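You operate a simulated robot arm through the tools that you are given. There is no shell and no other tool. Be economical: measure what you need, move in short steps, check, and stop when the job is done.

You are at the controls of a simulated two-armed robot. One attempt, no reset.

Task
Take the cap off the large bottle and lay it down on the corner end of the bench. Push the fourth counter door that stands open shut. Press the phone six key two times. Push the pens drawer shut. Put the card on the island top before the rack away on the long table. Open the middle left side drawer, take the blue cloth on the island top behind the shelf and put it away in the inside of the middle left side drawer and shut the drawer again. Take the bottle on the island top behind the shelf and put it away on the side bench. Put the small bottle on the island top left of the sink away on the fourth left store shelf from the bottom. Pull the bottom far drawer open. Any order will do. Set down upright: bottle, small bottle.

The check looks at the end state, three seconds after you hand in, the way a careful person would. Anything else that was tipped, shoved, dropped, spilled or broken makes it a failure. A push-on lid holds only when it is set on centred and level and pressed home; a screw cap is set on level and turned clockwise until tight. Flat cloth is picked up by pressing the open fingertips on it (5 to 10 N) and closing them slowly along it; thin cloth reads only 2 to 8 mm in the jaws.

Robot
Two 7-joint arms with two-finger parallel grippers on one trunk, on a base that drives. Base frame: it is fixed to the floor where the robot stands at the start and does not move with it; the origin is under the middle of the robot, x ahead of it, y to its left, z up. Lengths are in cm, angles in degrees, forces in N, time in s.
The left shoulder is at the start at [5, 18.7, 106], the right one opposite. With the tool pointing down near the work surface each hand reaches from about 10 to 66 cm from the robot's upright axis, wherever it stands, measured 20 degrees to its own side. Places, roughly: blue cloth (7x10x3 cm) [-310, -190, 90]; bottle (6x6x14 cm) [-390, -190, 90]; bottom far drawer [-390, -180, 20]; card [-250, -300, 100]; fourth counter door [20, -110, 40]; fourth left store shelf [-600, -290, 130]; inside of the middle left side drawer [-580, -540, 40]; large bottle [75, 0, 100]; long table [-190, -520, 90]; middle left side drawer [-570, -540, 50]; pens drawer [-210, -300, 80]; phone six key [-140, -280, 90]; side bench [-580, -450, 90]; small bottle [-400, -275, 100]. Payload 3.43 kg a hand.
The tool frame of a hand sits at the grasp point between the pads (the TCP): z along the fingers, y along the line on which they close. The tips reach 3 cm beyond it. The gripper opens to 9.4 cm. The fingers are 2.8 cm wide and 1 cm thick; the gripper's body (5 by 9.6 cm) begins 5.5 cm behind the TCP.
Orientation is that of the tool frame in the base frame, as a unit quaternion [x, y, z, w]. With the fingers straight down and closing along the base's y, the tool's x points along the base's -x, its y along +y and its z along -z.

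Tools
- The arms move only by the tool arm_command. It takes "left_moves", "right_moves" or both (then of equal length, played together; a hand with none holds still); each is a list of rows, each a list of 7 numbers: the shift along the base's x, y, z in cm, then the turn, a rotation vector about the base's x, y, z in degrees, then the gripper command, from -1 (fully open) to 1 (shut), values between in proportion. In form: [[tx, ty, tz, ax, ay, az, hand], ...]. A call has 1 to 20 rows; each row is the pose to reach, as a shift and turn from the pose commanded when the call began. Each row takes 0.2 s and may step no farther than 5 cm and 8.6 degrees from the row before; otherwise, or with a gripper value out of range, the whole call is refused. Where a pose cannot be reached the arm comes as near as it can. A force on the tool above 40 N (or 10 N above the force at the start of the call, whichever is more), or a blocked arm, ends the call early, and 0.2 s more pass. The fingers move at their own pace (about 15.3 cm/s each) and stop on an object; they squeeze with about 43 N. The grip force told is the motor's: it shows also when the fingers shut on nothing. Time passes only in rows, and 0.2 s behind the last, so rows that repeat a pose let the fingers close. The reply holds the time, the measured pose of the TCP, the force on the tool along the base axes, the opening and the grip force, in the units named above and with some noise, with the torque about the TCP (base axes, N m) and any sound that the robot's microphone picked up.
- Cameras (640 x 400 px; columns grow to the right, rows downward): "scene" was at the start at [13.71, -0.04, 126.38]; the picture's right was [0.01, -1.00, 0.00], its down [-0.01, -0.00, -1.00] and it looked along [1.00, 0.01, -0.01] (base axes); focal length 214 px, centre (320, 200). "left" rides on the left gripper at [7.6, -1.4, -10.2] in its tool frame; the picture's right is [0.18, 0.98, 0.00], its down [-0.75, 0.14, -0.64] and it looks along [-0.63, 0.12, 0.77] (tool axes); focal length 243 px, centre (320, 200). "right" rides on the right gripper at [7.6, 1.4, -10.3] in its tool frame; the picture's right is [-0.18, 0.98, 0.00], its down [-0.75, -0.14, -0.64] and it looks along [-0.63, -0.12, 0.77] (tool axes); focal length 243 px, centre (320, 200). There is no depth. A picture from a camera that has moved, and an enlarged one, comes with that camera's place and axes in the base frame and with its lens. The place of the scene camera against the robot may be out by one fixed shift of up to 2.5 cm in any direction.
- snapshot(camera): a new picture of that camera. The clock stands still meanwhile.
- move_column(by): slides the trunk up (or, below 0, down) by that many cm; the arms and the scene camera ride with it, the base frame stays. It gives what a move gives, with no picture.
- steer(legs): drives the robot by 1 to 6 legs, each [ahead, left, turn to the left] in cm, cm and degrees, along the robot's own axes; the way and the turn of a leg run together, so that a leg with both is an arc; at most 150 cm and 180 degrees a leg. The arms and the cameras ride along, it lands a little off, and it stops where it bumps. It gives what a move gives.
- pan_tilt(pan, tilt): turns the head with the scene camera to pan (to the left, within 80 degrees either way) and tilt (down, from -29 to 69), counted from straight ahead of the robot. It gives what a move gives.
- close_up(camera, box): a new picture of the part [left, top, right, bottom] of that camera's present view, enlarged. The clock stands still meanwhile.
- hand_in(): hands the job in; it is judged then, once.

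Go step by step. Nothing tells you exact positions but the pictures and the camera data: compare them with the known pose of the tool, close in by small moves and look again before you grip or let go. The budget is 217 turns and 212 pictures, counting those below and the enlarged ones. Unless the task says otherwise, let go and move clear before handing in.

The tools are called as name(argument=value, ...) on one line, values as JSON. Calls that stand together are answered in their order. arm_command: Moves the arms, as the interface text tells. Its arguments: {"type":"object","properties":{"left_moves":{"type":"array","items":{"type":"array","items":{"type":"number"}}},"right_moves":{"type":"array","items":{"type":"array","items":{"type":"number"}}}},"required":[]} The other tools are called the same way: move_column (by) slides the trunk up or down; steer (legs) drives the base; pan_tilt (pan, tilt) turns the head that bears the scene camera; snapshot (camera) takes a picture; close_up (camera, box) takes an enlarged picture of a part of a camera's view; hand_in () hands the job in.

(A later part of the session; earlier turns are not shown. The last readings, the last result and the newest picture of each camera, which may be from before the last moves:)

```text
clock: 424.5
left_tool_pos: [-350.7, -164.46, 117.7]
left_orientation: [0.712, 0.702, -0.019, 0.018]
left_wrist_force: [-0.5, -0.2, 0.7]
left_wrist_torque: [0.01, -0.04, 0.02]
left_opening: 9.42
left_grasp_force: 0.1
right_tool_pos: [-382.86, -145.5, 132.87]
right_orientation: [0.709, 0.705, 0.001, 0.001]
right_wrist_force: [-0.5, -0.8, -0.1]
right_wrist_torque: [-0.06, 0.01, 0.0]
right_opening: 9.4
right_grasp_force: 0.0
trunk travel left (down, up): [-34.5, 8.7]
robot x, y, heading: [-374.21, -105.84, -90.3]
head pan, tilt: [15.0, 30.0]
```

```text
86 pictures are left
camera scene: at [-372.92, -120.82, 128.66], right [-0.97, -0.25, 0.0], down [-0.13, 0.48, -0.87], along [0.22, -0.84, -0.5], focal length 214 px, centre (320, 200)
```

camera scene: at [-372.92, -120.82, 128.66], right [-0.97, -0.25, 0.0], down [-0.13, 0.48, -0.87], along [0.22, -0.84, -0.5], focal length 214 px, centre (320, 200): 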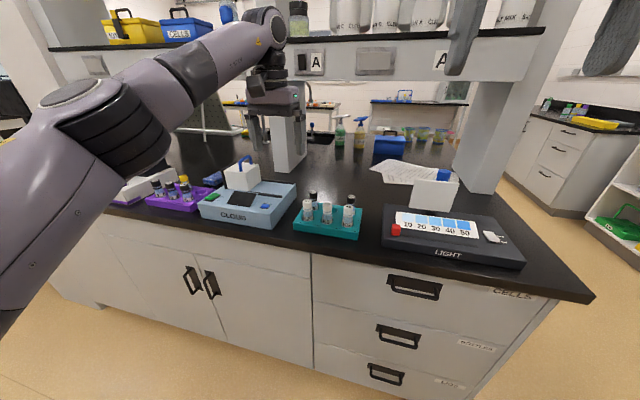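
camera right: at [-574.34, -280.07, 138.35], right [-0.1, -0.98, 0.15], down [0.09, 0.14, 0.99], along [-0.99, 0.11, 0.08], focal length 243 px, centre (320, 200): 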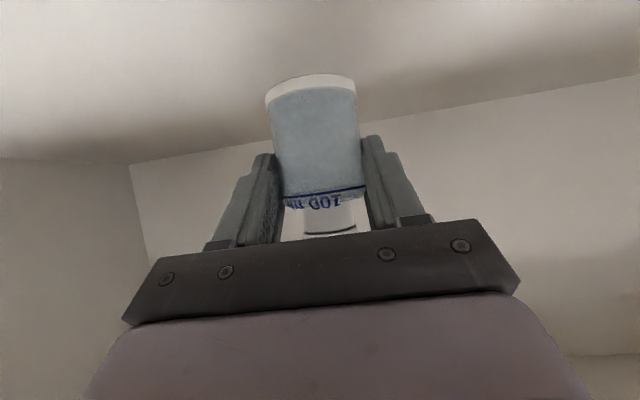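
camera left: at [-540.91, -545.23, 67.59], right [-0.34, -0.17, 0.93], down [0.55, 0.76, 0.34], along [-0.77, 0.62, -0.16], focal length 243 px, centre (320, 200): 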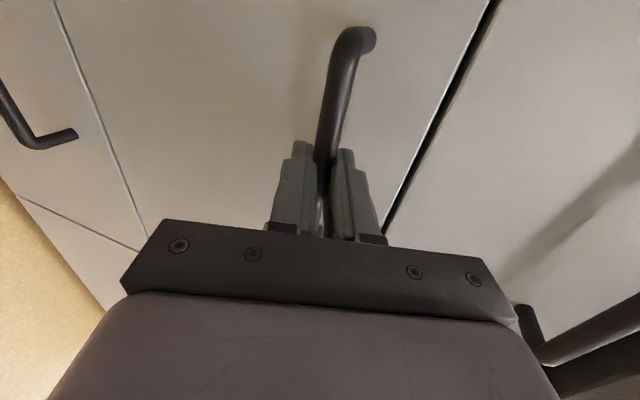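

From the north side I see the light box with a blue-capped bottle behind its screen, the drawer stack (CELLS/BOTTLES/LIDS), and a blue item at left near the purple rack. Close-ups.

close_up(camera="scene", box=[360, 110, 560, 280])

close_up(camera="scene", box=[110, 130, 300, 250])

```text
2.35 times, centred on (460, 195) of scene
camera zoom: at [-372.92, -120.82, 128.66], right [-0.97, -0.25, 0.0], down [-0.13, 0.48, -0.87], along [0.22, -0.84, -0.5], focal length 505 px, centre (-9, 212)
```

zoom: 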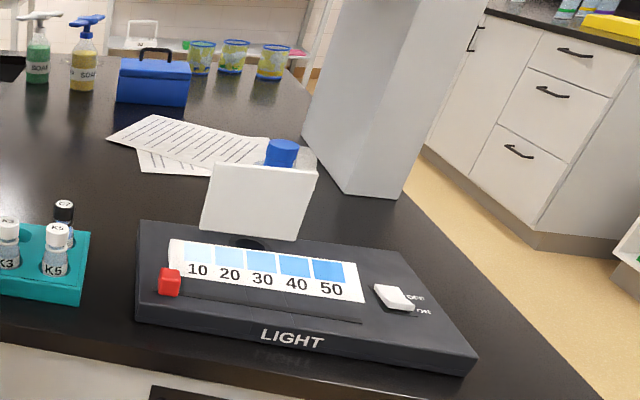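

```text
3.33 times, centred on (205, 190) of scene
camera zoom: at [-372.92, -120.82, 128.66], right [-0.97, -0.25, 0.0], down [-0.13, 0.48, -0.87], along [0.22, -0.84, -0.5], focal length 715 px, centre (703, 233)
```

zoom: 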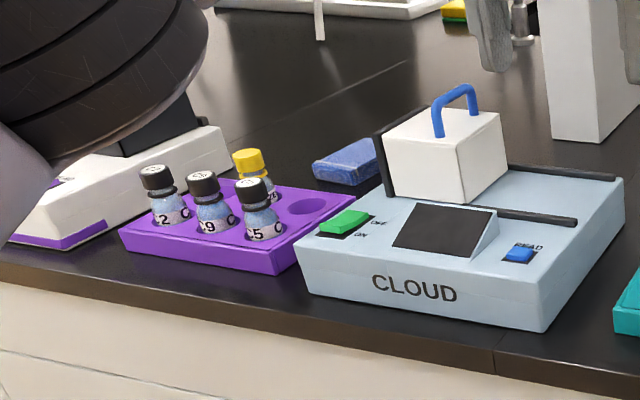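

Bottle is at about (-394, -188) just behind the screen; cloth at about (-309, -189). I pull the left hand back, move closer, and bring the right hand over the bottle.

arm_command(left_moves=[[0, 4, 1, 0, 0, 0, -1], [0, 8, 2, 0, 0, 0, -1], [0, 12, 3, 0, 0, 0, -1], [0, 16, 4, 0, 0, 0, -1]])

steer(legs=[[0, -7, 0], [23, 0, 0]])

arm_command(right_moves=[[-1, -3, -1, 0, 0, 0, -1], [-2, -6, -3, 0, 0, 0, -1], [-3, -9, -5, 0, 0, 0, -1], [-3.5, -12, -8, 0, 0, 0, -1], [-3.5, -12, -11, 0, 0, 0, -1], [-3.5, -12, -11, 0, 0, 0, -1]])

snapshot(camera="right")

snapshot(camera="scene")

```text
clock: 425.5
left_tool_pos: [-350.47, -148.57, 121.66]
left_orientation: [0.711, 0.703, -0.019, 0.018]
left_wrist_force: [0.6, 0.5, -0.1]
left_wrist_torque: [0.0, -0.03, 0.01]
left_opening: 9.39
left_grasp_force: 0.0
right_tool_pos: [-383.01, -145.44, 132.96]
right_orientation: [0.708, 0.706, 0.0, 0.0]
right_wrist_force: [-0.3, 0.8, -0.2]
right_wrist_torque: [-0.06, 0.02, -0.01]
right_opening: 9.39
right_grasp_force: 0.1
trunk travel left (down, up): [-34.5, 8.7]
robot x, y, heading: [-373.82, -105.75, -90.2]
head pan, tilt: [15.0, 30.0]
```

```text
clock: 428.1
left_tool_pos: [-357.8, -171.67, 121.53]
left_orientation: [0.712, 0.701, -0.019, 0.018]
left_wrist_force: [0.4, -0.7, 0.0]
left_wrist_torque: [0.01, -0.03, 0.02]
left_opening: 9.4
left_grasp_force: 0.0
right_tool_pos: [-390.08, -168.68, 132.85]
right_orientation: [0.708, 0.706, 0.002, 0.0]
right_wrist_force: [0.1, 0.0, 0.0]
right_wrist_torque: [0.02, 0.03, -0.02]
right_opening: 9.41
right_grasp_force: 0.2
trunk travel left (down, up): [-34.5, 8.7]
robot x, y, heading: [-381.18, -129.01, -90.2]
head pan, tilt: [15.0, 30.0]
```

```text
clock: 429.5
left_tool_pos: [-357.75, -171.67, 121.56]
left_orientation: [0.712, 0.702, -0.019, 0.018]
left_wrist_force: [-0.2, 0.6, -0.4]
left_wrist_torque: [-0.02, -0.01, -0.01]
left_opening: 9.41
left_grasp_force: 0.0
right_tool_pos: [-393.43, -180.57, 121.9]
right_orientation: [0.708, 0.706, 0.0, 0.0]
right_wrist_force: [-0.5, 0.4, 0.2]
right_wrist_torque: [0.05, 0.0, -0.01]
right_opening: 9.38
right_grasp_force: 0.0
trunk travel left (down, up): [-34.5, 8.7]
robot x, y, heading: [-380.7, -129.28, -90.4]
head pan, tilt: [15.0, 30.0]
```

```text
83 pictures are left
camera right: at [-392.01, -172.99, 132.03], right [0.98, -0.19, 0.0], down [-0.15, -0.75, 0.64], along [-0.12, -0.63, -0.77], focal length 243 px, centre (320, 200)
```

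right: 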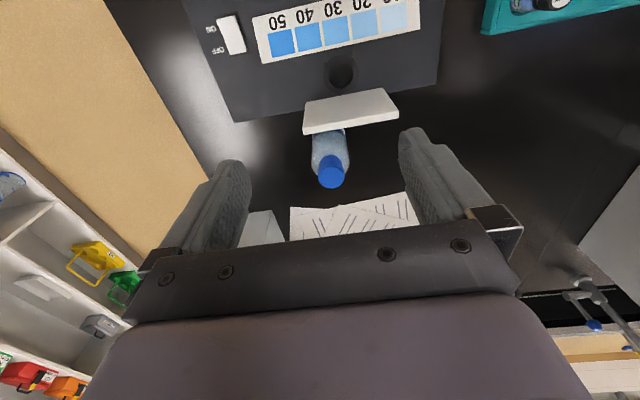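

```text
82 pictures are left
camera scene: at [-380.04, -143.87, 128.66], right [-0.97, -0.25, 0.0], down [-0.13, 0.48, -0.87], along [0.22, -0.84, -0.5], focal length 214 px, centre (320, 200)
```

scene: 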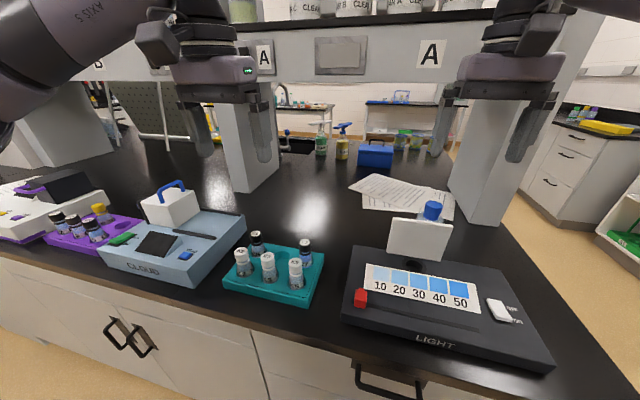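

Cap top is at about (-394, -191.6). I nudge the robot 3 cm closer, then place the right hand above the bottle.

steer(legs=[[3, 0, 0]])

arm_command(right_moves=[[-0.3, -3, -2, 0, 0, 0, -1], [-0.6, -6, -4, 0, 0, 0, -1], [-0.6, -8, -7, 0, 0, 0, -1], [-0.6, -8, -11, 0, 0, 0, -1], [-0.6, -8, -13, 0, 0, 0, -1], [-0.6, -8, -13, 0, 0, 0, -1]])

snapshot(camera="right")

snapshot(camera="scene")

```text
clock: 430.3
left_tool_pos: [-357.87, -172.01, 121.61]
left_orientation: [0.712, 0.702, -0.02, 0.018]
left_wrist_force: [-0.4, 0.4, 0.8]
left_wrist_torque: [-0.03, 0.02, -0.01]
left_opening: 9.42
left_grasp_force: 0.0
right_tool_pos: [-393.39, -180.84, 121.94]
right_orientation: [0.708, 0.706, 0.0, 0.002]
right_wrist_force: [0.8, 0.1, -0.1]
right_wrist_torque: [-0.05, -0.03, 0.02]
right_opening: 9.36
right_grasp_force: 0.0
trunk travel left (down, up): [-34.5, 8.7]
robot x, y, heading: [-381.06, -129.41, -90.1]
head pan, tilt: [15.0, 30.0]
stopped in leg 1: the robot was blocked; the commanded pose is now the measured one
```

```text
clock: 431.7
left_tool_pos: [-357.8, -171.99, 121.52]
left_orientation: [0.712, 0.702, -0.021, 0.018]
left_wrist_force: [-0.4, 0.7, -0.8]
left_wrist_torque: [-0.01, 0.02, -0.01]
left_opening: 9.42
left_grasp_force: 0.0
right_tool_pos: [-394.13, -189.02, 108.96]
right_orientation: [0.709, 0.706, 0.0, 0.002]
right_wrist_force: [-0.8, 0.0, 0.2]
right_wrist_torque: [0.0, -0.03, -0.01]
right_opening: 9.4
right_grasp_force: 0.2
right hand out of reach, approached as far as the arm can: row 3
trunk travel left (down, up): [-34.5, 8.7]
robot x, y, heading: [-381.3, -129.54, -90.3]
head pan, tilt: [15.0, 30.0]
```

```text
81 pictures are left
camera right: at [-392.74, -181.24, 119.09], right [0.98, -0.19, 0.0], down [-0.15, -0.75, 0.64], along [-0.12, -0.63, -0.77], focal length 243 px, centre (320, 200)
```

right: 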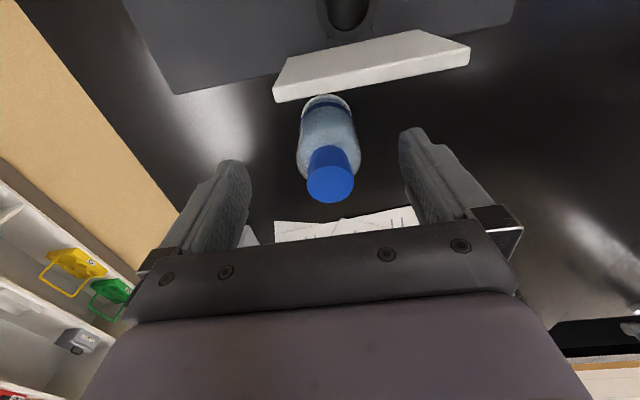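

```text
80 pictures are left
camera scene: at [-380.06, -144.18, 128.66], right [-0.97, -0.25, 0.0], down [-0.13, 0.48, -0.87], along [0.22, -0.84, -0.5], focal length 214 px, centre (320, 200)
```

scene: 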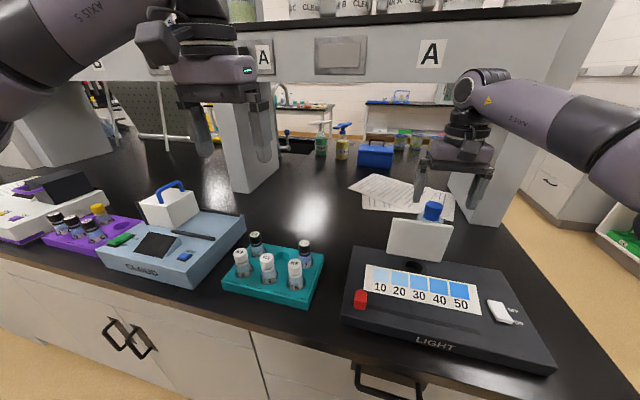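

Cap centre ≈ (-394, -192.3). I move 3.3 cm further and descend around the bottle.

arm_command(right_moves=[[0, -1.7, 0, 0, 0, 0, -1], [0, -3.3, -1, 0, 0, 0, -1], [0, -3.3, -4, 0, 0, 0, -1], [0, -3.3, -7, 0, 0, 0, -1], [0, -3.3, -9, 0, 0, 0, -1], [0, -3.3, -9, 0, 0, 0, -1]])

snapshot(camera="right")

close_up(camera="scene", box=[360, 100, 540, 280])

```text
clock: 433.1
left_tool_pos: [-357.8, -171.99, 121.55]
left_orientation: [0.712, 0.702, -0.019, 0.019]
left_wrist_force: [0.0, -0.3, -0.3]
left_wrist_torque: [0.01, 0.01, 0.02]
left_opening: 9.39
left_grasp_force: 0.1
right_tool_pos: [-394.02, -191.28, 100.99]
right_orientation: [0.708, 0.706, 0.001, 0.002]
right_wrist_force: [0.1, 0.3, -0.3]
right_wrist_torque: [-0.04, -0.04, 0.0]
right_opening: 9.39
right_grasp_force: 0.1
right hand out of reach, approached as far as the arm can: row 1, 2, 3, 4, 5, 6
trunk travel left (down, up): [-34.5, 8.7]
robot x, y, heading: [-381.08, -129.41, -90.4]
head pan, tilt: [15.0, 30.0]
```

```text
79 pictures are left
camera right: at [-392.73, -183.76, 111.14], right [0.98, -0.19, 0.0], down [-0.15, -0.75, 0.64], along [-0.12, -0.63, -0.77], focal length 243 px, centre (320, 200)
```

right: 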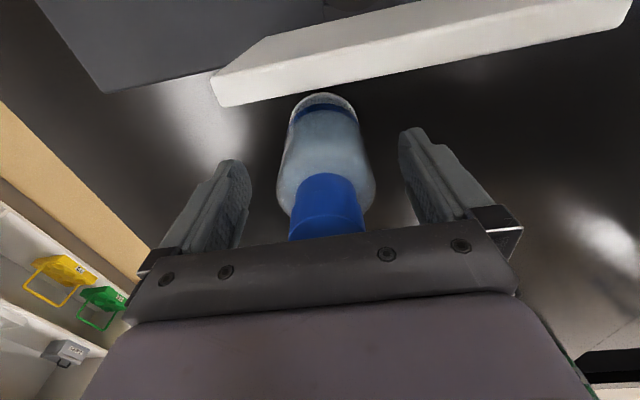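

```text
2.22 times, centred on (450, 190) of scene
camera zoom: at [-380.07, -144.18, 128.66], right [-0.97, -0.25, 0.0], down [-0.13, 0.48, -0.87], along [0.22, -0.84, -0.5], focal length 477 px, centre (31, 222)
```

zoom: 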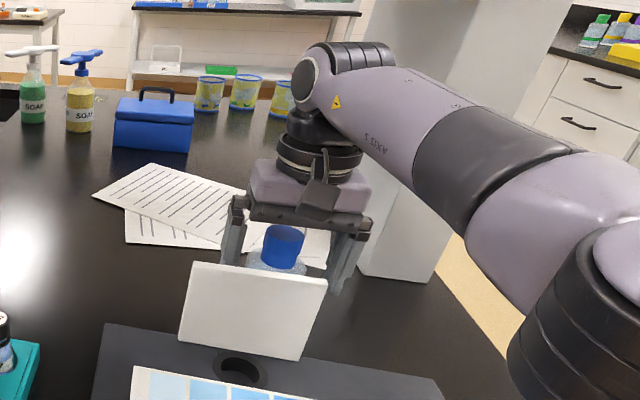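

The jaws straddle the bottle; I go 1 cm lower and close.

arm_command(right_moves=[[0, 0, -0.5, 0, 0, 0, -1], [0, 0, -1.2, 0, 0, 0, -1], [0, 0, -1.2, 0, 0, 0, -0.6], [0, 0, -1.2, 0, 0, 0, -0.2], [0, 0, -1.2, 0, 0, 0, 0.1], [0, 0, -1.2, 0, 0, 0, 0.1]])

close_up(camera="scene", box=[360, 100, 540, 280])

```text
clock: 434.5
left_tool_pos: [-357.73, -171.94, 121.53]
left_orientation: [0.711, 0.702, -0.02, 0.018]
left_wrist_force: [-0.9, -0.3, -1.0]
left_wrist_torque: [0.02, 0.01, 0.02]
left_opening: 9.4
left_grasp_force: 0.0
right_tool_pos: [-394.04, -191.41, 99.72]
right_orientation: [0.708, 0.706, 0.002, 0.001]
right_wrist_force: [1.4, -0.2, 1.0]
right_wrist_torque: [-0.11, 0.02, 0.04]
right_opening: 5.91
right_grasp_force: 42.9
trunk travel left (down, up): [-34.5, 8.7]
robot x, y, heading: [-381.24, -129.73, -90.5]
head pan, tilt: [15.0, 30.0]
```

```text
2.22 times, centred on (450, 190) of scene
camera zoom: at [-380.05, -144.17, 128.66], right [-0.97, -0.25, 0.0], down [-0.13, 0.48, -0.87], along [0.22, -0.84, -0.5], focal length 477 px, centre (31, 222)
```

zoom: 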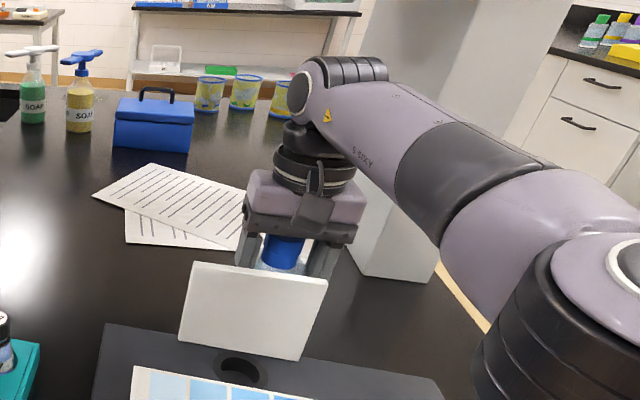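

Gripped at 5.91 cm. I lift straight up past the screen, then pull back north.

arm_command(right_moves=[[0, 0, 1, 0, 0, 0, 0.2], [0, 0, 4, 0, 0, 0, 0.2], [0, 0, 8, 0, 0, 0, 0.2], [0, 0.5, 12, 0, 0, 0, 0.2], [0, 1, 16, 0, 0, 0, 0.2], [0, 2, 20, 0, 0, 0, 0.2], [0, 6, 22, 0, 0, 0, 0.2], [0, 10, 23, 0, 0, 0, 0.2], [0, 15, 23, 0, 0, 0, 0.2], [0, 20, 23, 0, 0, 0, 0.2], [0, 25, 23, 0, 0, 0, 0.2]])

snapshot(camera="scene")

```text
clock: 436.9
left_tool_pos: [-357.8, -172.03, 121.66]
left_orientation: [0.712, 0.701, -0.019, 0.019]
left_wrist_force: [-0.8, 0.5, -0.1]
left_wrist_torque: [-0.02, 0.03, -0.01]
left_opening: 9.38
left_grasp_force: 0.1
right_tool_pos: [-394.41, -166.0, 122.91]
right_orientation: [0.709, 0.705, 0.001, 0.002]
right_wrist_force: [-0.8, 0.8, -2.7]
right_wrist_torque: [0.01, 0.0, -0.04]
right_opening: 5.85
right_grasp_force: 42.6
right hand out of reach, approached as far as the arm can: row 3, 4, 5, 6, 7
trunk travel left (down, up): [-34.5, 8.7]
robot x, y, heading: [-381.3, -129.31, -90.4]
head pan, tilt: [15.0, 30.0]
```

```text
76 pictures are left
camera scene: at [-380.11, -144.13, 128.67], right [-0.97, -0.25, 0.0], down [-0.13, 0.48, -0.87], along [0.22, -0.84, -0.5], focal length 214 px, centre (320, 200)
```

scene: 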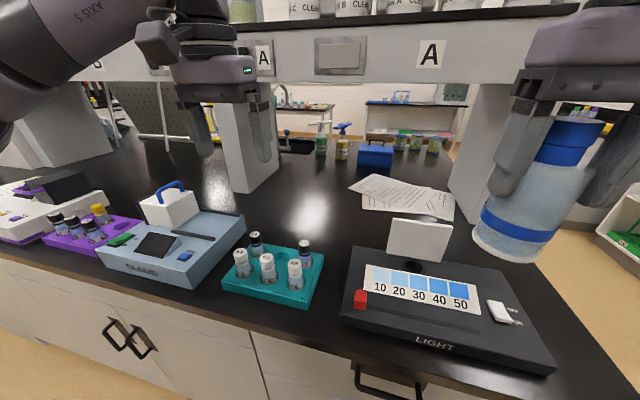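

Bottle is in hand. I raise the trunk, back up, strafe east to the cloth, and look.

move_column(by=8)

steer(legs=[[-22, 0, 0], [0, 60, 0]])

pan_tilt(pan=10, tilt=38)

snapshot(camera="scene")

```text
clock: 438.1
left_tool_pos: [-357.74, -172.02, 129.5]
left_orientation: [0.711, 0.702, -0.019, 0.018]
left_wrist_force: [-0.2, 0.3, -0.8]
left_wrist_torque: [-0.03, 0.02, 0.0]
left_opening: 9.44
left_grasp_force: 0.1
right_tool_pos: [-394.28, -166.01, 130.96]
right_orientation: [0.708, 0.706, 0.001, 0.001]
right_wrist_force: [-0.3, 0.0, -2.7]
right_wrist_torque: [0.01, 0.03, -0.01]
right_opening: 5.88
right_grasp_force: 42.4
trunk travel left (down, up): [-42.5, 0.7]
robot x, y, heading: [-381.11, -129.7, -90.4]
head pan, tilt: [15.0, 30.0]
```

```text
clock: 445.2
left_tool_pos: [-295.52, -148.9, 129.65]
left_orientation: [0.705, 0.709, -0.02, 0.019]
left_wrist_force: [-0.8, 0.9, -1.0]
left_wrist_torque: [0.01, 0.0, 0.0]
left_opening: 9.4
left_grasp_force: 0.1
right_tool_pos: [-332.13, -143.76, 130.87]
right_orientation: [0.701, 0.713, 0.001, 0.002]
right_wrist_force: [0.1, 0.2, -1.3]
right_wrist_torque: [0.05, 0.0, -0.02]
right_opening: 5.89
right_grasp_force: 43.0
trunk travel left (down, up): [-42.5, 0.7]
robot x, y, heading: [-319.68, -106.86, -89.2]
head pan, tilt: [15.0, 30.0]
```

```text
clock: 445.9
left_tool_pos: [-295.63, -149.05, 129.6]
left_orientation: [0.704, 0.709, -0.02, 0.019]
left_wrist_force: [0.0, -0.6, -0.5]
left_wrist_torque: [0.01, 0.03, 0.02]
left_opening: 9.42
left_grasp_force: 0.2
right_tool_pos: [-332.17, -143.9, 131.08]
right_orientation: [0.701, 0.714, 0.002, 0.001]
right_wrist_force: [1.3, -0.1, -3.2]
right_wrist_torque: [0.04, -0.01, 0.02]
right_opening: 5.87
right_grasp_force: 42.7
trunk travel left (down, up): [-42.5, 0.7]
robot x, y, heading: [-319.86, -106.83, -89.2]
head pan, tilt: [10.0, 38.0]
```

```text
75 pictures are left
camera scene: at [-319.33, -121.39, 135.43], right [-0.98, -0.19, 0.0], down [-0.12, 0.6, -0.79], along [0.15, -0.77, -0.62], focal length 214 px, centre (320, 200)
```

scene: 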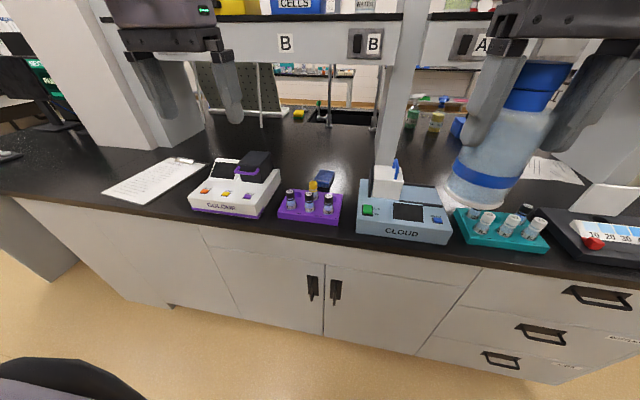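

The cloth lies behind the purple rack at about (-308, -189). I drive forward and bring the left camera above it.

steer(legs=[[21, 0, -0.8]])

arm_command(left_moves=[[-3, -2, -1, 0, 2, 0, -1], [-6, -4, -3, 0, 2, 0, -1], [-9, -6, -6, 0, 2, 0, -1], [-12, -9, -9, 0, 2, 0, -1], [-12, -10, -12, 0, 2, 0, -1], [-12, -10, -12, 0, 2, 0, -1]])

snapshot(camera="left")

snapshot(camera="scene")

```text
clock: 447.5
left_tool_pos: [-295.81, -170.06, 129.54]
left_orientation: [0.708, 0.706, -0.018, 0.018]
left_wrist_force: [-0.9, 0.6, -0.2]
left_wrist_torque: [0.03, -0.02, -0.02]
left_opening: 9.38
left_grasp_force: 0.0
right_tool_pos: [-332.26, -164.6, 130.91]
right_orientation: [0.704, 0.71, 0.002, 0.002]
right_wrist_force: [0.4, 1.0, -3.0]
right_wrist_torque: [0.06, 0.0, -0.02]
right_opening: 5.88
right_grasp_force: 42.7
trunk travel left (down, up): [-42.5, 0.7]
robot x, y, heading: [-319.9, -127.8, -89.5]
head pan, tilt: [10.0, 38.0]
```

```text
refused: row 4 steps farther than a row can; nothing moved
```

```text
74 pictures are left
camera left: at [-297.13, -162.1, 139.32], right [0.98, 0.18, -0.01], down [0.14, -0.72, 0.68], along [0.12, -0.67, -0.73], focal length 243 px, centre (320, 200)
```

left: 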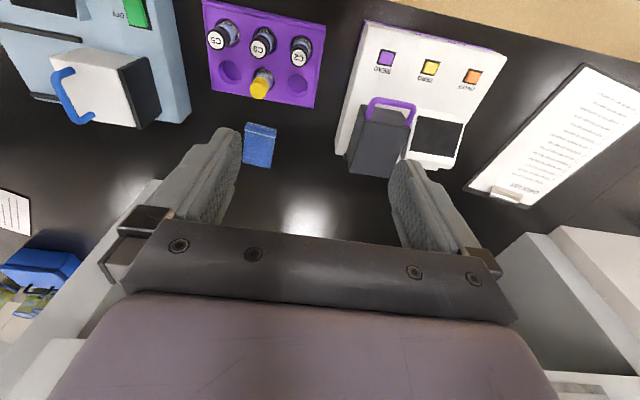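

```text
73 pictures are left
camera scene: at [-319.22, -142.4, 135.41], right [-0.98, -0.18, 0.0], down [-0.11, 0.61, -0.79], along [0.14, -0.77, -0.62], focal length 214 px, centre (320, 200)
```

scene: 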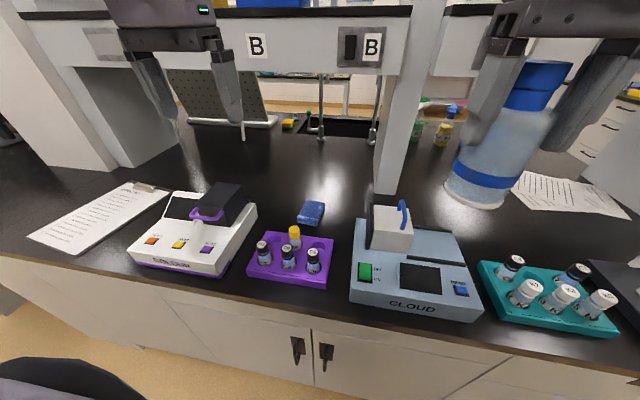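

Cloth centre ≈ (-306.3, -191.3), about 7 cm wide in x. I level the left hand and move above it in shorter steps.

arm_command(left_moves=[[-2.5, -3, -2, 1.5, 0, 0, -1], [-5, -6, -4.5, 2.9, 0, 0, -1], [-7.5, -9, -7, 2.9, 0, 0, -1], [-9, -12, -10, 2.9, 0, 0, -1], [-10, -15, -13, 2.9, 0, 0, -1], [-10.5, -18, -16, 2.9, 0, 0, -1], [-10.5, -19, -20, 2.9, 0, 0, -1], [-10.5, -19, -22, 2.9, 0, 0, -1], [-10.5, -19, -22, 2.9, 0, 0, -1]])

snapshot(camera="left")

```text
clock: 449.5
left_tool_pos: [-306.07, -189.19, 107.49]
left_orientation: [0.709, 0.706, -0.002, 0.001]
left_wrist_force: [-0.1, 0.5, -0.6]
left_wrist_torque: [0.03, 0.04, 0.0]
left_opening: 9.42
left_grasp_force: 0.1
right_tool_pos: [-332.38, -164.69, 130.89]
right_orientation: [0.705, 0.71, 0.001, 0.001]
right_wrist_force: [-0.1, -0.4, -2.4]
right_wrist_torque: [0.01, 0.01, -0.03]
right_opening: 5.88
right_grasp_force: 43.3
trunk travel left (down, up): [-42.5, 0.7]
robot x, y, heading: [-319.57, -127.61, -89.8]
head pan, tilt: [10.0, 38.0]
```

```text
72 pictures are left
camera left: at [-307.57, -181.55, 117.69], right [0.98, 0.18, 0.0], down [0.14, -0.75, 0.64], along [0.11, -0.63, -0.76], focal length 243 px, centre (320, 200)
```

left: 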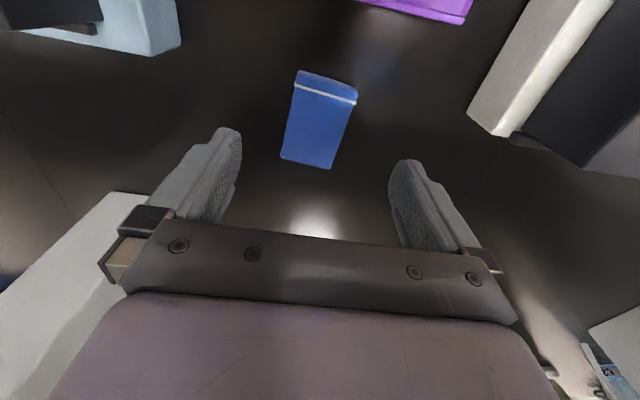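

Cloth is ~6 × 9 cm, centre (-306.1, -192.3), turned about -5.6°. I align and descend around it to the bench.

arm_command(left_moves=[[0, -1.5, -2, 0, 0, -3, -1], [0, -3.1, -5, 0, 0, -5.6, -1], [0, -3.1, -9, 0, 0, -5.6, -1], [0, -3.1, -12.5, 0, 0, -5.6, -1], [0, -3.1, -13.8, 0, 0, -5.6, -1], [0, -3.1, -14.2, 0, 0, -5.6, -1]])

snapshot(camera="left")

```text
clock: 450.9
left_tool_pos: [-305.88, -189.76, 95.11]
left_orientation: [0.741, 0.671, -0.001, 0.0]
left_wrist_force: [-0.8, -0.4, -0.2]
left_wrist_torque: [0.0, 0.03, 0.01]
left_opening: 9.4
left_grasp_force: 0.0
left hand out of reach, approached as far as the arm can: row 1, 2, 3, 4, 5, 6
right_tool_pos: [-332.24, -164.67, 130.93]
right_orientation: [0.704, 0.71, 0.001, 0.003]
right_wrist_force: [-0.4, 0.0, -2.0]
right_wrist_torque: [-0.01, -0.02, -0.04]
right_opening: 5.87
right_grasp_force: 42.5
trunk travel left (down, up): [-42.5, 0.7]
robot x, y, heading: [-320.07, -127.88, -89.5]
head pan, tilt: [10.0, 38.0]
```

```text
71 pictures are left
camera left: at [-306.66, -182.07, 105.14], right [1.0, 0.08, 0.0], down [0.07, -0.76, 0.64], along [0.05, -0.64, -0.76], focal length 243 px, centre (320, 200)
```

left: 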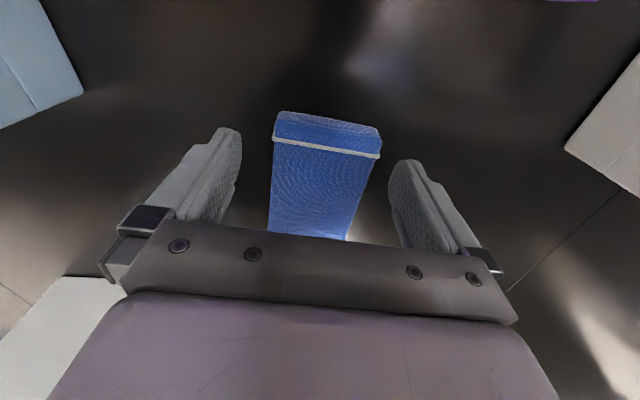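

The arm is reach-limited because the trunk is high. I raise the hand, lower the trunk 8 cm, and re-approach.

arm_command(left_moves=[[0, 3.1, 4.5, 0, 0, 0, -1], [0, 3.1, 9, 0, 0, 0, -1], [0, 3.1, 10, 0, 0, 0, -1]])

move_column(by=-8)

arm_command(left_moves=[[0, -1, 0, 0, 0, 0, -1], [0, -2.3, 0, 0, 0, 0, -1], [0, -2.3, 0, 0, 0, 0, -1]])

snapshot(camera="left")

```text
refused: row 1 steps farther than a row can; nothing moved
```

```text
clock: 451.5
left_tool_pos: [-306.13, -189.86, 92.94]
left_orientation: [0.741, 0.671, -0.002, 0.002]
left_wrist_force: [-0.4, 7.9, 12.0]
left_wrist_torque: [0.34, -0.57, 0.37]
left_opening: 9.37
left_grasp_force: 0.1
right_tool_pos: [-332.29, -164.55, 127.86]
right_orientation: [0.704, 0.71, 0.001, 0.0]
right_wrist_force: [0.2, -0.2, -2.2]
right_wrist_torque: [0.04, -0.02, -0.01]
right_opening: 5.86
right_grasp_force: 43.3
trunk travel left (down, up): [-39.6, 3.6]
robot x, y, heading: [-319.6, -127.61, -89.8]
head pan, tilt: [10.0, 38.0]
stopped: the force on the tool passed its limit at 51 N (the readings are from after the stop); the commanded pose is now the measured one
```

```text
clock: 452.3
left_tool_pos: [-306.13, -189.8, 93.05]
left_orientation: [0.742, 0.671, -0.003, 0.003]
left_wrist_force: [0.3, 7.6, 12.6]
left_wrist_torque: [0.32, -0.6, 0.43]
left_opening: 9.37
left_grasp_force: 0.1
left hand out of reach, approached as far as the arm can: row 1, 2, 3
right_tool_pos: [-332.3, -164.49, 127.9]
right_orientation: [0.704, 0.71, 0.001, 0.001]
right_wrist_force: [-0.3, -0.2, -2.6]
right_wrist_torque: [0.07, 0.0, 0.03]
right_opening: 5.83
right_grasp_force: 43.1
trunk travel left (down, up): [-39.6, 3.6]
robot x, y, heading: [-319.54, -127.92, -89.8]
head pan, tilt: [10.0, 38.0]
```

```text
70 pictures are left
camera left: at [-306.7, -182.02, 103.11], right [1.0, 0.08, 0.0], down [0.07, -0.76, 0.65], along [0.05, -0.65, -0.76], focal length 243 px, centre (320, 200)
```

left: 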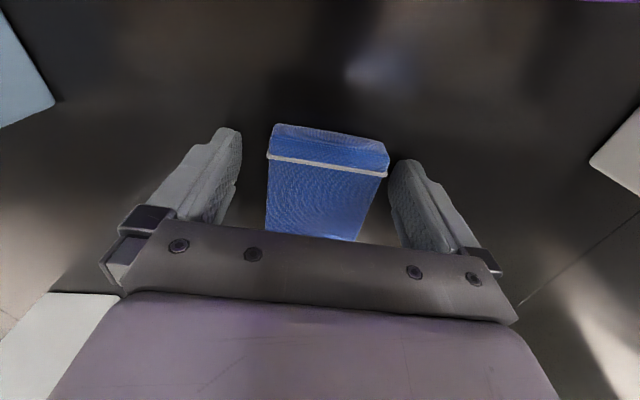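

The tips now touch the bench on either side of the cloth. I ease up slightly and close here.

arm_command(left_moves=[[0, 0, 0.3, 0, 0, 0, -0.9], [0, -0.5, 0.4, 0, 0, 0, -0.5], [0, -0.5, 0.4, 0, 0, 0, 0], [0, -0.5, 0.4, 0, 0, 0, 0.4], [0, -0.5, 0.4, 0, 0, 0, 0.6], [0, -0.5, 0.4, 0, 0, 0, 0.6]])

snapshot(camera="left")

```text
clock: 453.7
left_tool_pos: [-305.89, -190.05, 93.36]
left_orientation: [0.742, 0.67, -0.003, 0.002]
left_wrist_force: [-0.3, 0.2, 0.5]
left_wrist_torque: [-0.01, 0.0, -0.02]
left_opening: 6.39
left_grasp_force: 43.1
left hand out of reach, approached as far as the arm can: row 2, 3, 4, 5, 6
right_tool_pos: [-332.31, -164.72, 127.9]
right_orientation: [0.704, 0.71, 0.002, 0.001]
right_wrist_force: [0.2, -0.2, -2.7]
right_wrist_torque: [0.06, -0.01, 0.0]
right_opening: 5.82
right_grasp_force: 42.8
trunk travel left (down, up): [-39.6, 3.6]
robot x, y, heading: [-319.53, -128.21, -89.5]
head pan, tilt: [10.0, 38.0]
```

```text
69 pictures are left
camera left: at [-306.53, -182.29, 103.44], right [1.0, 0.08, 0.0], down [0.07, -0.76, 0.65], along [0.05, -0.64, -0.76], focal length 243 px, centre (320, 200)
```

left: 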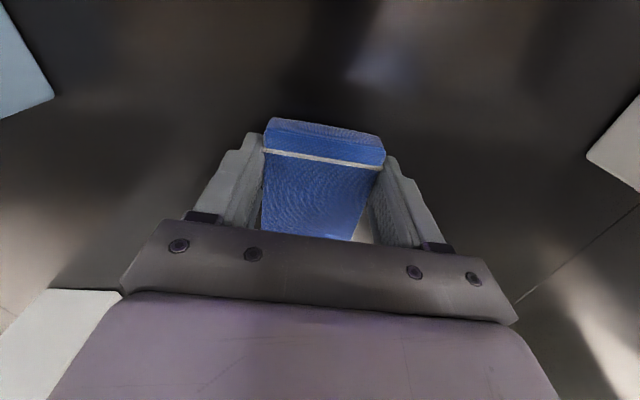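

Gripped at 6.4 cm. Lift and pull back over the rack, then check.

arm_command(left_moves=[[0, 0, 2, 0, 0, 0, 0.6], [0, 0.5, 6, 0, 0, 0, 0.6], [0, 1, 10, 0, 0, 0, 0.6], [0, 1.5, 14.5, 0, 0, 0, 0.6], [0, 2, 19, 0, 0, 0, 0.6], [0, 5, 22, 0, 0, 0, 0.6], [0, 9, 24, 0, 0, 0, 0.6], [0, 13, 26, 0, 0, 0, 0.6]])

snapshot(camera="left")

snapshot(camera="scene")

```text
clock: 455.5
left_tool_pos: [-305.85, -176.99, 119.37]
left_orientation: [0.742, 0.671, -0.002, 0.002]
left_wrist_force: [0.2, 0.6, 0.2]
left_wrist_torque: [0.01, 0.01, 0.0]
left_opening: 6.34
left_grasp_force: 43.5
right_tool_pos: [-332.24, -164.56, 128.0]
right_orientation: [0.704, 0.71, 0.001, 0.002]
right_wrist_force: [0.1, 0.2, -2.7]
right_wrist_torque: [0.01, 0.02, -0.03]
right_opening: 5.87
right_grasp_force: 42.9
trunk travel left (down, up): [-39.6, 3.6]
robot x, y, heading: [-319.53, -128.06, -89.4]
head pan, tilt: [10.0, 38.0]
```

```text
68 pictures are left
camera left: at [-306.46, -169.24, 129.5], right [1.0, 0.09, 0.0], down [0.07, -0.76, 0.65], along [0.05, -0.64, -0.76], focal length 243 px, centre (320, 200)
```

left: 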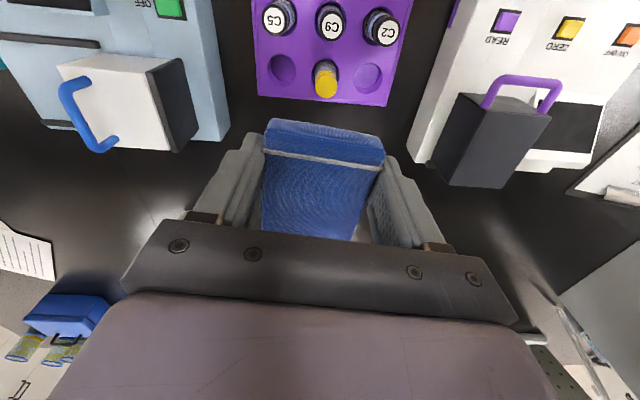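

```text
67 pictures are left
camera scene: at [-319.19, -142.27, 132.52], right [-0.98, -0.18, 0.0], down [-0.11, 0.61, -0.79], along [0.14, -0.78, -0.62], focal length 214 px, centre (320, 200)
```

scene: 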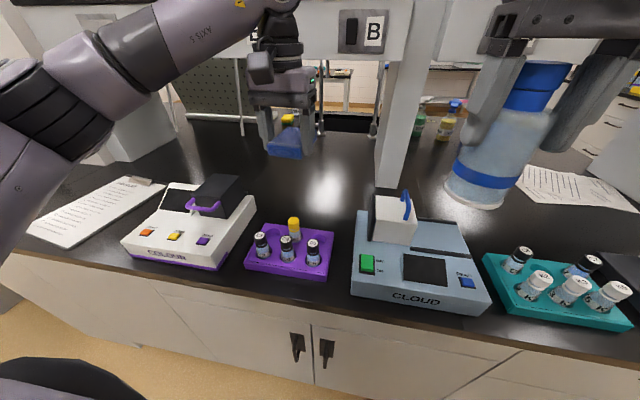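

Both items are held. I drive back around the west end to the side bench.

steer(legs=[[-22, 0, 0], [0, -100, 0], [0, -78, -0.5]])

steer(legs=[[120, 0, 0], [120, 0, 0], [95, 0, 0], [0, 0, -90]])

pan_tilt(pan=0, tilt=35)

snapshot(camera="scene")

```text
clock: 472.8
left_tool_pos: [-484.45, -156.94, 119.34]
left_orientation: [0.74, 0.672, -0.003, 0.001]
left_wrist_force: [0.4, 0.0, 0.0]
left_wrist_torque: [0.01, 0.0, 0.01]
left_opening: 6.36
left_grasp_force: 42.7
right_tool_pos: [-511.03, -144.58, 127.97]
right_orientation: [0.702, 0.712, 0.002, 0.002]
right_wrist_force: [-0.2, 0.4, -2.4]
right_wrist_torque: [0.02, 0.01, 0.02]
right_opening: 5.86
right_grasp_force: 42.5
trunk travel left (down, up): [-39.6, 3.6]
robot x, y, heading: [-498.44, -107.92, -89.2]
head pan, tilt: [10.0, 38.0]
```

```text
clock: 492.9
left_tool_pos: [-535.33, -457.91, 119.31]
left_orientation: [1.0, -0.025, -0.004, 0.0]
left_wrist_force: [-0.3, 1.3, -0.5]
left_wrist_torque: [-0.01, 0.0, -0.01]
left_opening: 6.36
left_grasp_force: 42.3
right_tool_pos: [-524.25, -430.83, 127.87]
right_orientation: [1.0, 0.03, 0.0, 0.002]
right_wrist_force: [-0.3, -0.4, -2.8]
right_wrist_torque: [0.0, -0.06, 0.0]
right_opening: 5.83
right_grasp_force: 42.5
trunk travel left (down, up): [-39.6, 3.6]
robot x, y, heading: [-486.89, -441.43, -176.9]
head pan, tilt: [10.0, 38.0]
```

```text
clock: 493.6
left_tool_pos: [-535.23, -458.04, 119.32]
left_orientation: [1.0, -0.025, -0.003, -0.001]
left_wrist_force: [-0.1, -0.3, -0.4]
left_wrist_torque: [0.0, -0.01, 0.01]
left_opening: 6.35
left_grasp_force: 43.4
right_tool_pos: [-524.23, -430.89, 128.04]
right_orientation: [1.0, 0.03, 0.0, 0.003]
right_wrist_force: [0.1, -0.1, -2.1]
right_wrist_torque: [0.0, -0.07, -0.01]
right_opening: 5.83
right_grasp_force: 43.0
trunk travel left (down, up): [-39.6, 3.6]
robot x, y, heading: [-487.14, -441.44, -176.7]
head pan, tilt: [0.0, 35.0]
```

```text
66 pictures are left
camera scene: at [-502.58, -442.62, 132.97], right [-0.06, 1.0, 0.0], down [0.57, 0.03, -0.82], along [-0.82, -0.05, -0.57], focal length 214 px, centre (320, 200)
```

scene: 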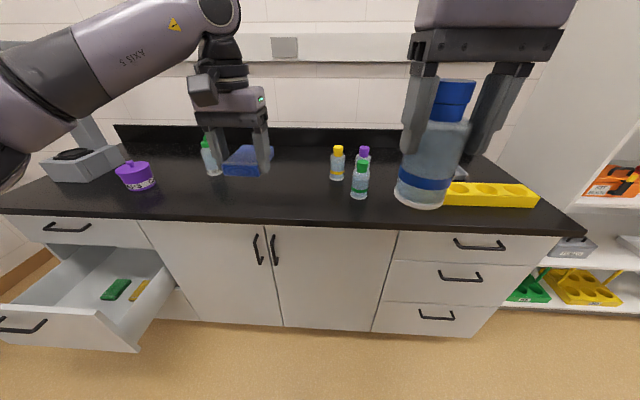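

The drawer stays open at left (holding green and yellow items). Free bench space lies around (-574, -463). I shift left 24 cm, square up and move closer.

steer(legs=[[0, 24, -3.2], [26, 0, 0]])

snapshot(camera="scene")

snapshot(camera="right")

```text
clock: 497.8
left_tool_pos: [-561.77, -478.86, 119.39]
left_orientation: [0.999, -0.052, -0.002, 0.0]
left_wrist_force: [-1.0, -1.3, 0.4]
left_wrist_torque: [-0.02, -0.03, 0.0]
left_opening: 6.35
left_grasp_force: 42.7
right_tool_pos: [-549.24, -452.4, 127.98]
right_orientation: [1.0, 0.002, 0.0, 0.002]
right_wrist_force: [-0.8, 0.4, -2.2]
right_wrist_torque: [0.01, -0.04, 0.02]
right_opening: 5.83
right_grasp_force: 42.6
trunk travel left (down, up): [-39.6, 3.6]
robot x, y, heading: [-512.57, -465.4, -179.7]
head pan, tilt: [0.0, 35.0]
```

```text
65 pictures are left
camera scene: at [-528.31, -465.39, 132.96], right [0.0, 1.0, 0.0], down [0.57, 0.0, -0.82], along [-0.82, 0.0, -0.57], focal length 214 px, centre (320, 200)
```

scene: 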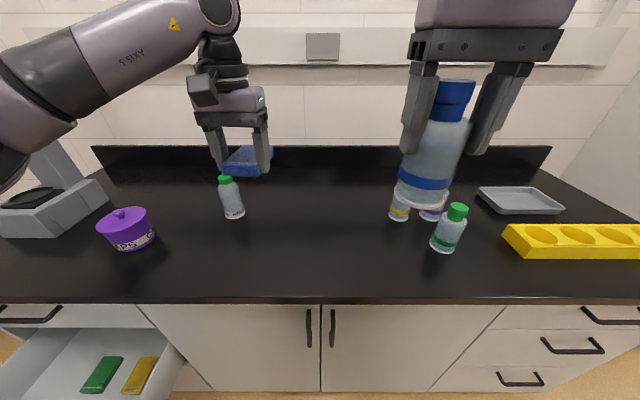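

```text
64 pictures are left
camera right: at [-541.64, -453.78, 138.14], right [-0.18, -0.98, 0.0], down [-0.75, 0.14, 0.64], along [-0.63, 0.11, -0.77], focal length 243 px, centre (320, 200)
```

right: 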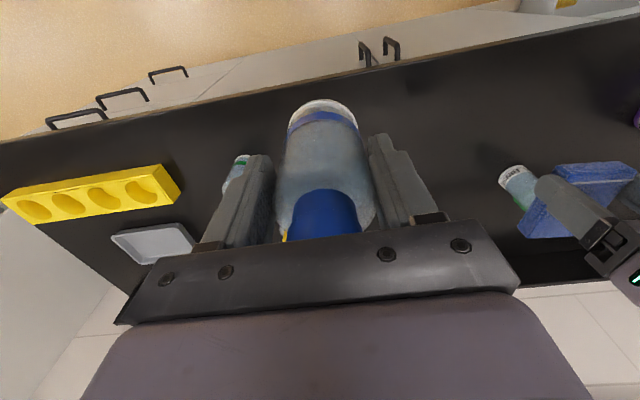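

Target spot (-574, -466) is clear. I move the left hand aside to the left, then bring the bottle over.

arm_command(left_moves=[[2, -4, 1, 0, 0, 0, 0.6], [4, -8, 1, 0, 0, 0, 0.6], [6, -12, 1, 0, 0, 0, 0.6], [9, -15, 1, 0, 0, 0, 0.6], [12, -17, 1, 0, 0, 0, 0.6], [12, -17, 1, 0, 0, 0, 0.6], [12, -17, 1, 0, 0, 0, 0.6], [12, -17, 1, 0, 0, 0, 0.6], [12, -17, 1, 0, 0, 0, 0.6], [12, -17, 1, 0, 0, 0, 0.6]], right_moves=[[0, 0, 0, 0, 0, 0, 0.2], [0, 0, 0, 0, 0, 0, 0.2], [-4, -2, -1, 0, 0, 0, 0.2], [-8, -4, -3, 0, 0, 0, 0.2], [-12, -6, -5, 0, 0, 0, 0.2], [-16, -8, -7, 0, 0, 0, 0.2], [-20, -10, -9, 0, 0, 0, 0.2], [-23, -12, -12, 0, 0, 0, 0.2], [-24.5, -13.5, -16, 0, 0, 0, 0.2], [-24.5, -13.5, -20, 0, 0, 0, 0.2]])

snapshot(camera="scene")

```text
clock: 500.0
left_tool_pos: [-549.89, -495.54, 120.49]
left_orientation: [0.999, -0.053, -0.003, -0.001]
left_wrist_force: [-0.1, 0.5, -0.5]
left_wrist_torque: [-0.03, -0.02, 0.02]
left_opening: 6.36
left_grasp_force: 43.3
right_tool_pos: [-569.75, -463.4, 109.36]
right_orientation: [1.0, 0.003, -0.001, 0.001]
right_wrist_force: [0.3, 0.5, -2.6]
right_wrist_torque: [-0.02, 0.0, -0.03]
right_opening: 5.82
right_grasp_force: 42.6
right hand out of reach, approached as far as the arm can: row 7, 8, 9, 10
trunk travel left (down, up): [-39.6, 3.6]
robot x, y, heading: [-512.41, -465.39, -180.1]
head pan, tilt: [0.0, 35.0]
```

```text
63 pictures are left
camera scene: at [-528.3, -465.24, 132.96], right [0.0, 1.0, 0.0], down [0.57, 0.0, -0.82], along [-0.82, 0.0, -0.57], focal length 214 px, centre (320, 200)
```

scene: 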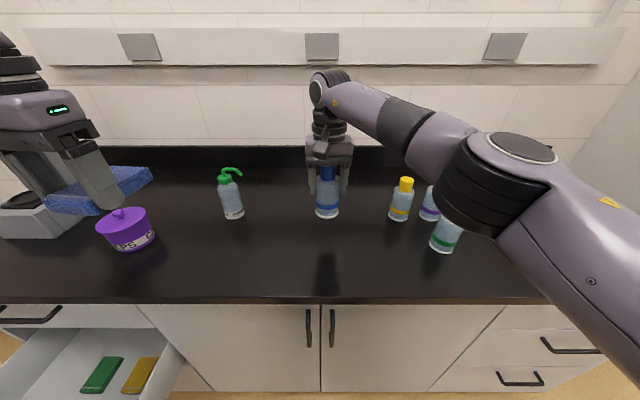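

The bottle is above a free spot (-570, -463). I lower part way and check the elbow against the bench bottles.

arm_command(right_moves=[[2, 1.2, -2, 0, 0, 0, 0.2], [3.8, 2.4, -4, 0, 0, 0, 0.2], [3.8, 2.4, -6, 0, 0, 0, 0.2], [3.8, 2.4, -7, 0, 0, 0, 0.2]])

snapshot(camera="scene")

```text
clock: 501.0
left_tool_pos: [-549.91, -495.68, 120.55]
left_orientation: [0.999, -0.053, -0.003, -0.001]
left_wrist_force: [0.1, 0.2, -0.3]
left_wrist_torque: [0.02, 0.01, 0.03]
left_opening: 6.36
left_grasp_force: 43.1
right_tool_pos: [-565.85, -460.91, 102.12]
right_orientation: [1.0, 0.003, -0.001, 0.002]
right_wrist_force: [0.2, -0.1, -2.0]
right_wrist_torque: [-0.02, -0.01, 0.01]
right_opening: 5.83
right_grasp_force: 42.5
trunk travel left (down, up): [-39.6, 3.6]
robot x, y, heading: [-512.47, -465.05, -179.9]
head pan, tilt: [0.0, 35.0]
```

```text
62 pictures are left
camera scene: at [-528.25, -465.39, 132.97], right [0.0, 1.0, 0.0], down [0.57, 0.0, -0.82], along [-0.82, 0.0, -0.57], focal length 214 px, centre (320, 200)
```

scene: 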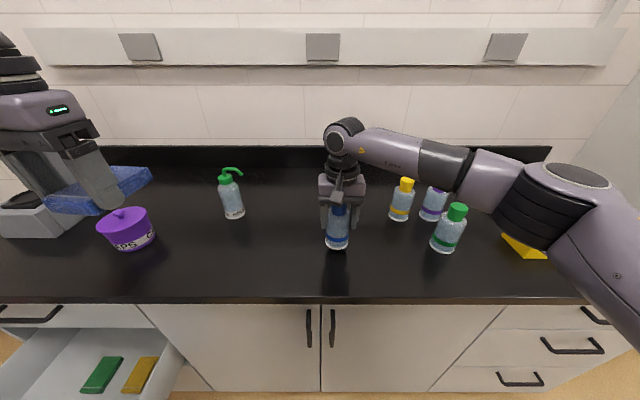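

Clear enough. Lower the last 2–3 cm in small steps.

arm_command(right_moves=[[0, 0, -1, 0, 0, 0, 0.2], [0, 0, -1.8, 0, 0, 0, 0.2], [0, 0, -2.3, 0, 0, 0, 0.2], [0, 0, -2.7, 0, 0, 0, 0.2]])

close_up(camera="scene", box=[260, 110, 560, 290])

```text
clock: 502.0
left_tool_pos: [-549.62, -495.64, 120.63]
left_orientation: [0.999, -0.052, -0.004, 0.0]
left_wrist_force: [0.5, -0.1, 0.0]
left_wrist_torque: [0.01, -0.01, 0.03]
left_opening: 6.34
left_grasp_force: 43.5
right_tool_pos: [-565.82, -461.06, 99.88]
right_orientation: [1.0, 0.001, -0.002, 0.001]
right_wrist_force: [1.3, 1.1, 17.4]
right_wrist_torque: [0.67, -0.14, -0.02]
right_opening: 5.82
right_grasp_force: 43.3
trunk travel left (down, up): [-39.6, 3.6]
robot x, y, heading: [-512.41, -465.31, -179.8]
head pan, tilt: [0.0, 35.0]
```

```text
2.13 times, centred on (410, 200) of scene
camera zoom: at [-528.06, -465.4, 133.04], right [0.0, 1.0, 0.0], down [0.57, 0.0, -0.82], along [-0.82, 0.0, -0.57], focal length 458 px, centre (128, 200)
```

zoom: 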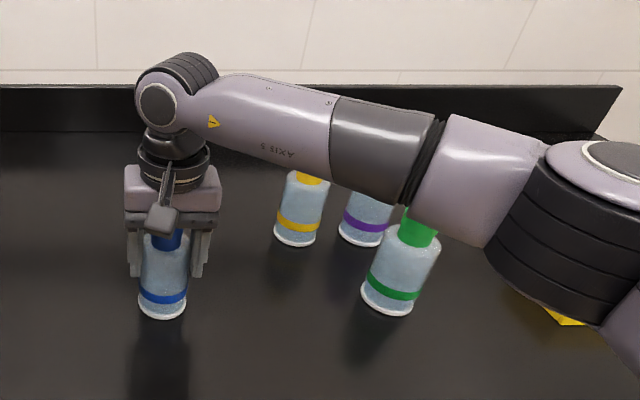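

Contact. Relieve, open, and lift straight up, then retract.

arm_command(right_moves=[[0, 0, 0.35, 0, 0, 0, 0.2], [0, 0, 0.4, 0, 0, 0, -0.1], [0, 0, 0.4, 0, 0, 0, -0.5], [0, 0, 0.4, 0, 0, 0, -1], [0, 0, 3, 0, 0, 0, -1], [0, 0, 7, 0, 0, 0, -1], [0, 0, 11, 0, 0, 0, -1], [2, 1, 15, 0, 0, 0, -1], [5, 3, 18, 0, 0, 0, -1], [9, 5, 20, 0, 0, 0, -1], [13, 7, 22, 0, 0, 0, -1], [17, 9, 23, 0, 0, 0, -1]])

snapshot(camera="scene")

```text
clock: 504.6
left_tool_pos: [-549.82, -495.59, 120.52]
left_orientation: [0.999, -0.053, -0.004, 0.0]
left_wrist_force: [0.6, -0.1, -0.4]
left_wrist_torque: [-0.04, -0.02, -0.02]
left_opening: 6.37
left_grasp_force: 42.8
right_tool_pos: [-548.84, -451.78, 122.41]
right_orientation: [1.0, 0.002, 0.0, 0.001]
right_wrist_force: [0.6, 0.8, 0.2]
right_wrist_torque: [-0.03, 0.0, -0.01]
right_opening: 9.39
right_grasp_force: 0.0
trunk travel left (down, up): [-39.6, 3.6]
robot x, y, heading: [-512.36, -465.07, -179.8]
head pan, tilt: [0.0, 35.0]
```

```text
60 pictures are left
camera scene: at [-528.18, -465.34, 132.98], right [0.0, 1.0, 0.0], down [0.57, 0.0, -0.82], along [-0.82, 0.0, -0.57], focal length 214 px, centre (320, 200)
```

scene: 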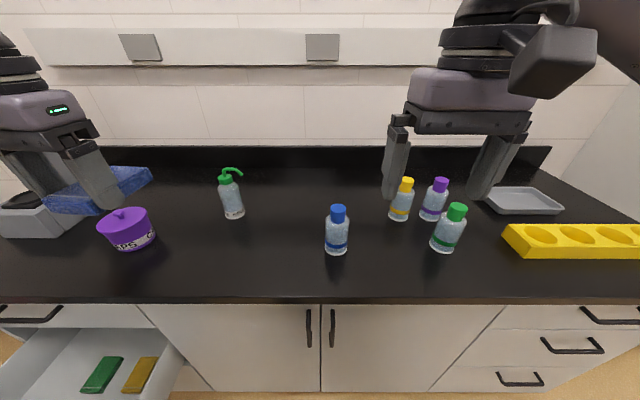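

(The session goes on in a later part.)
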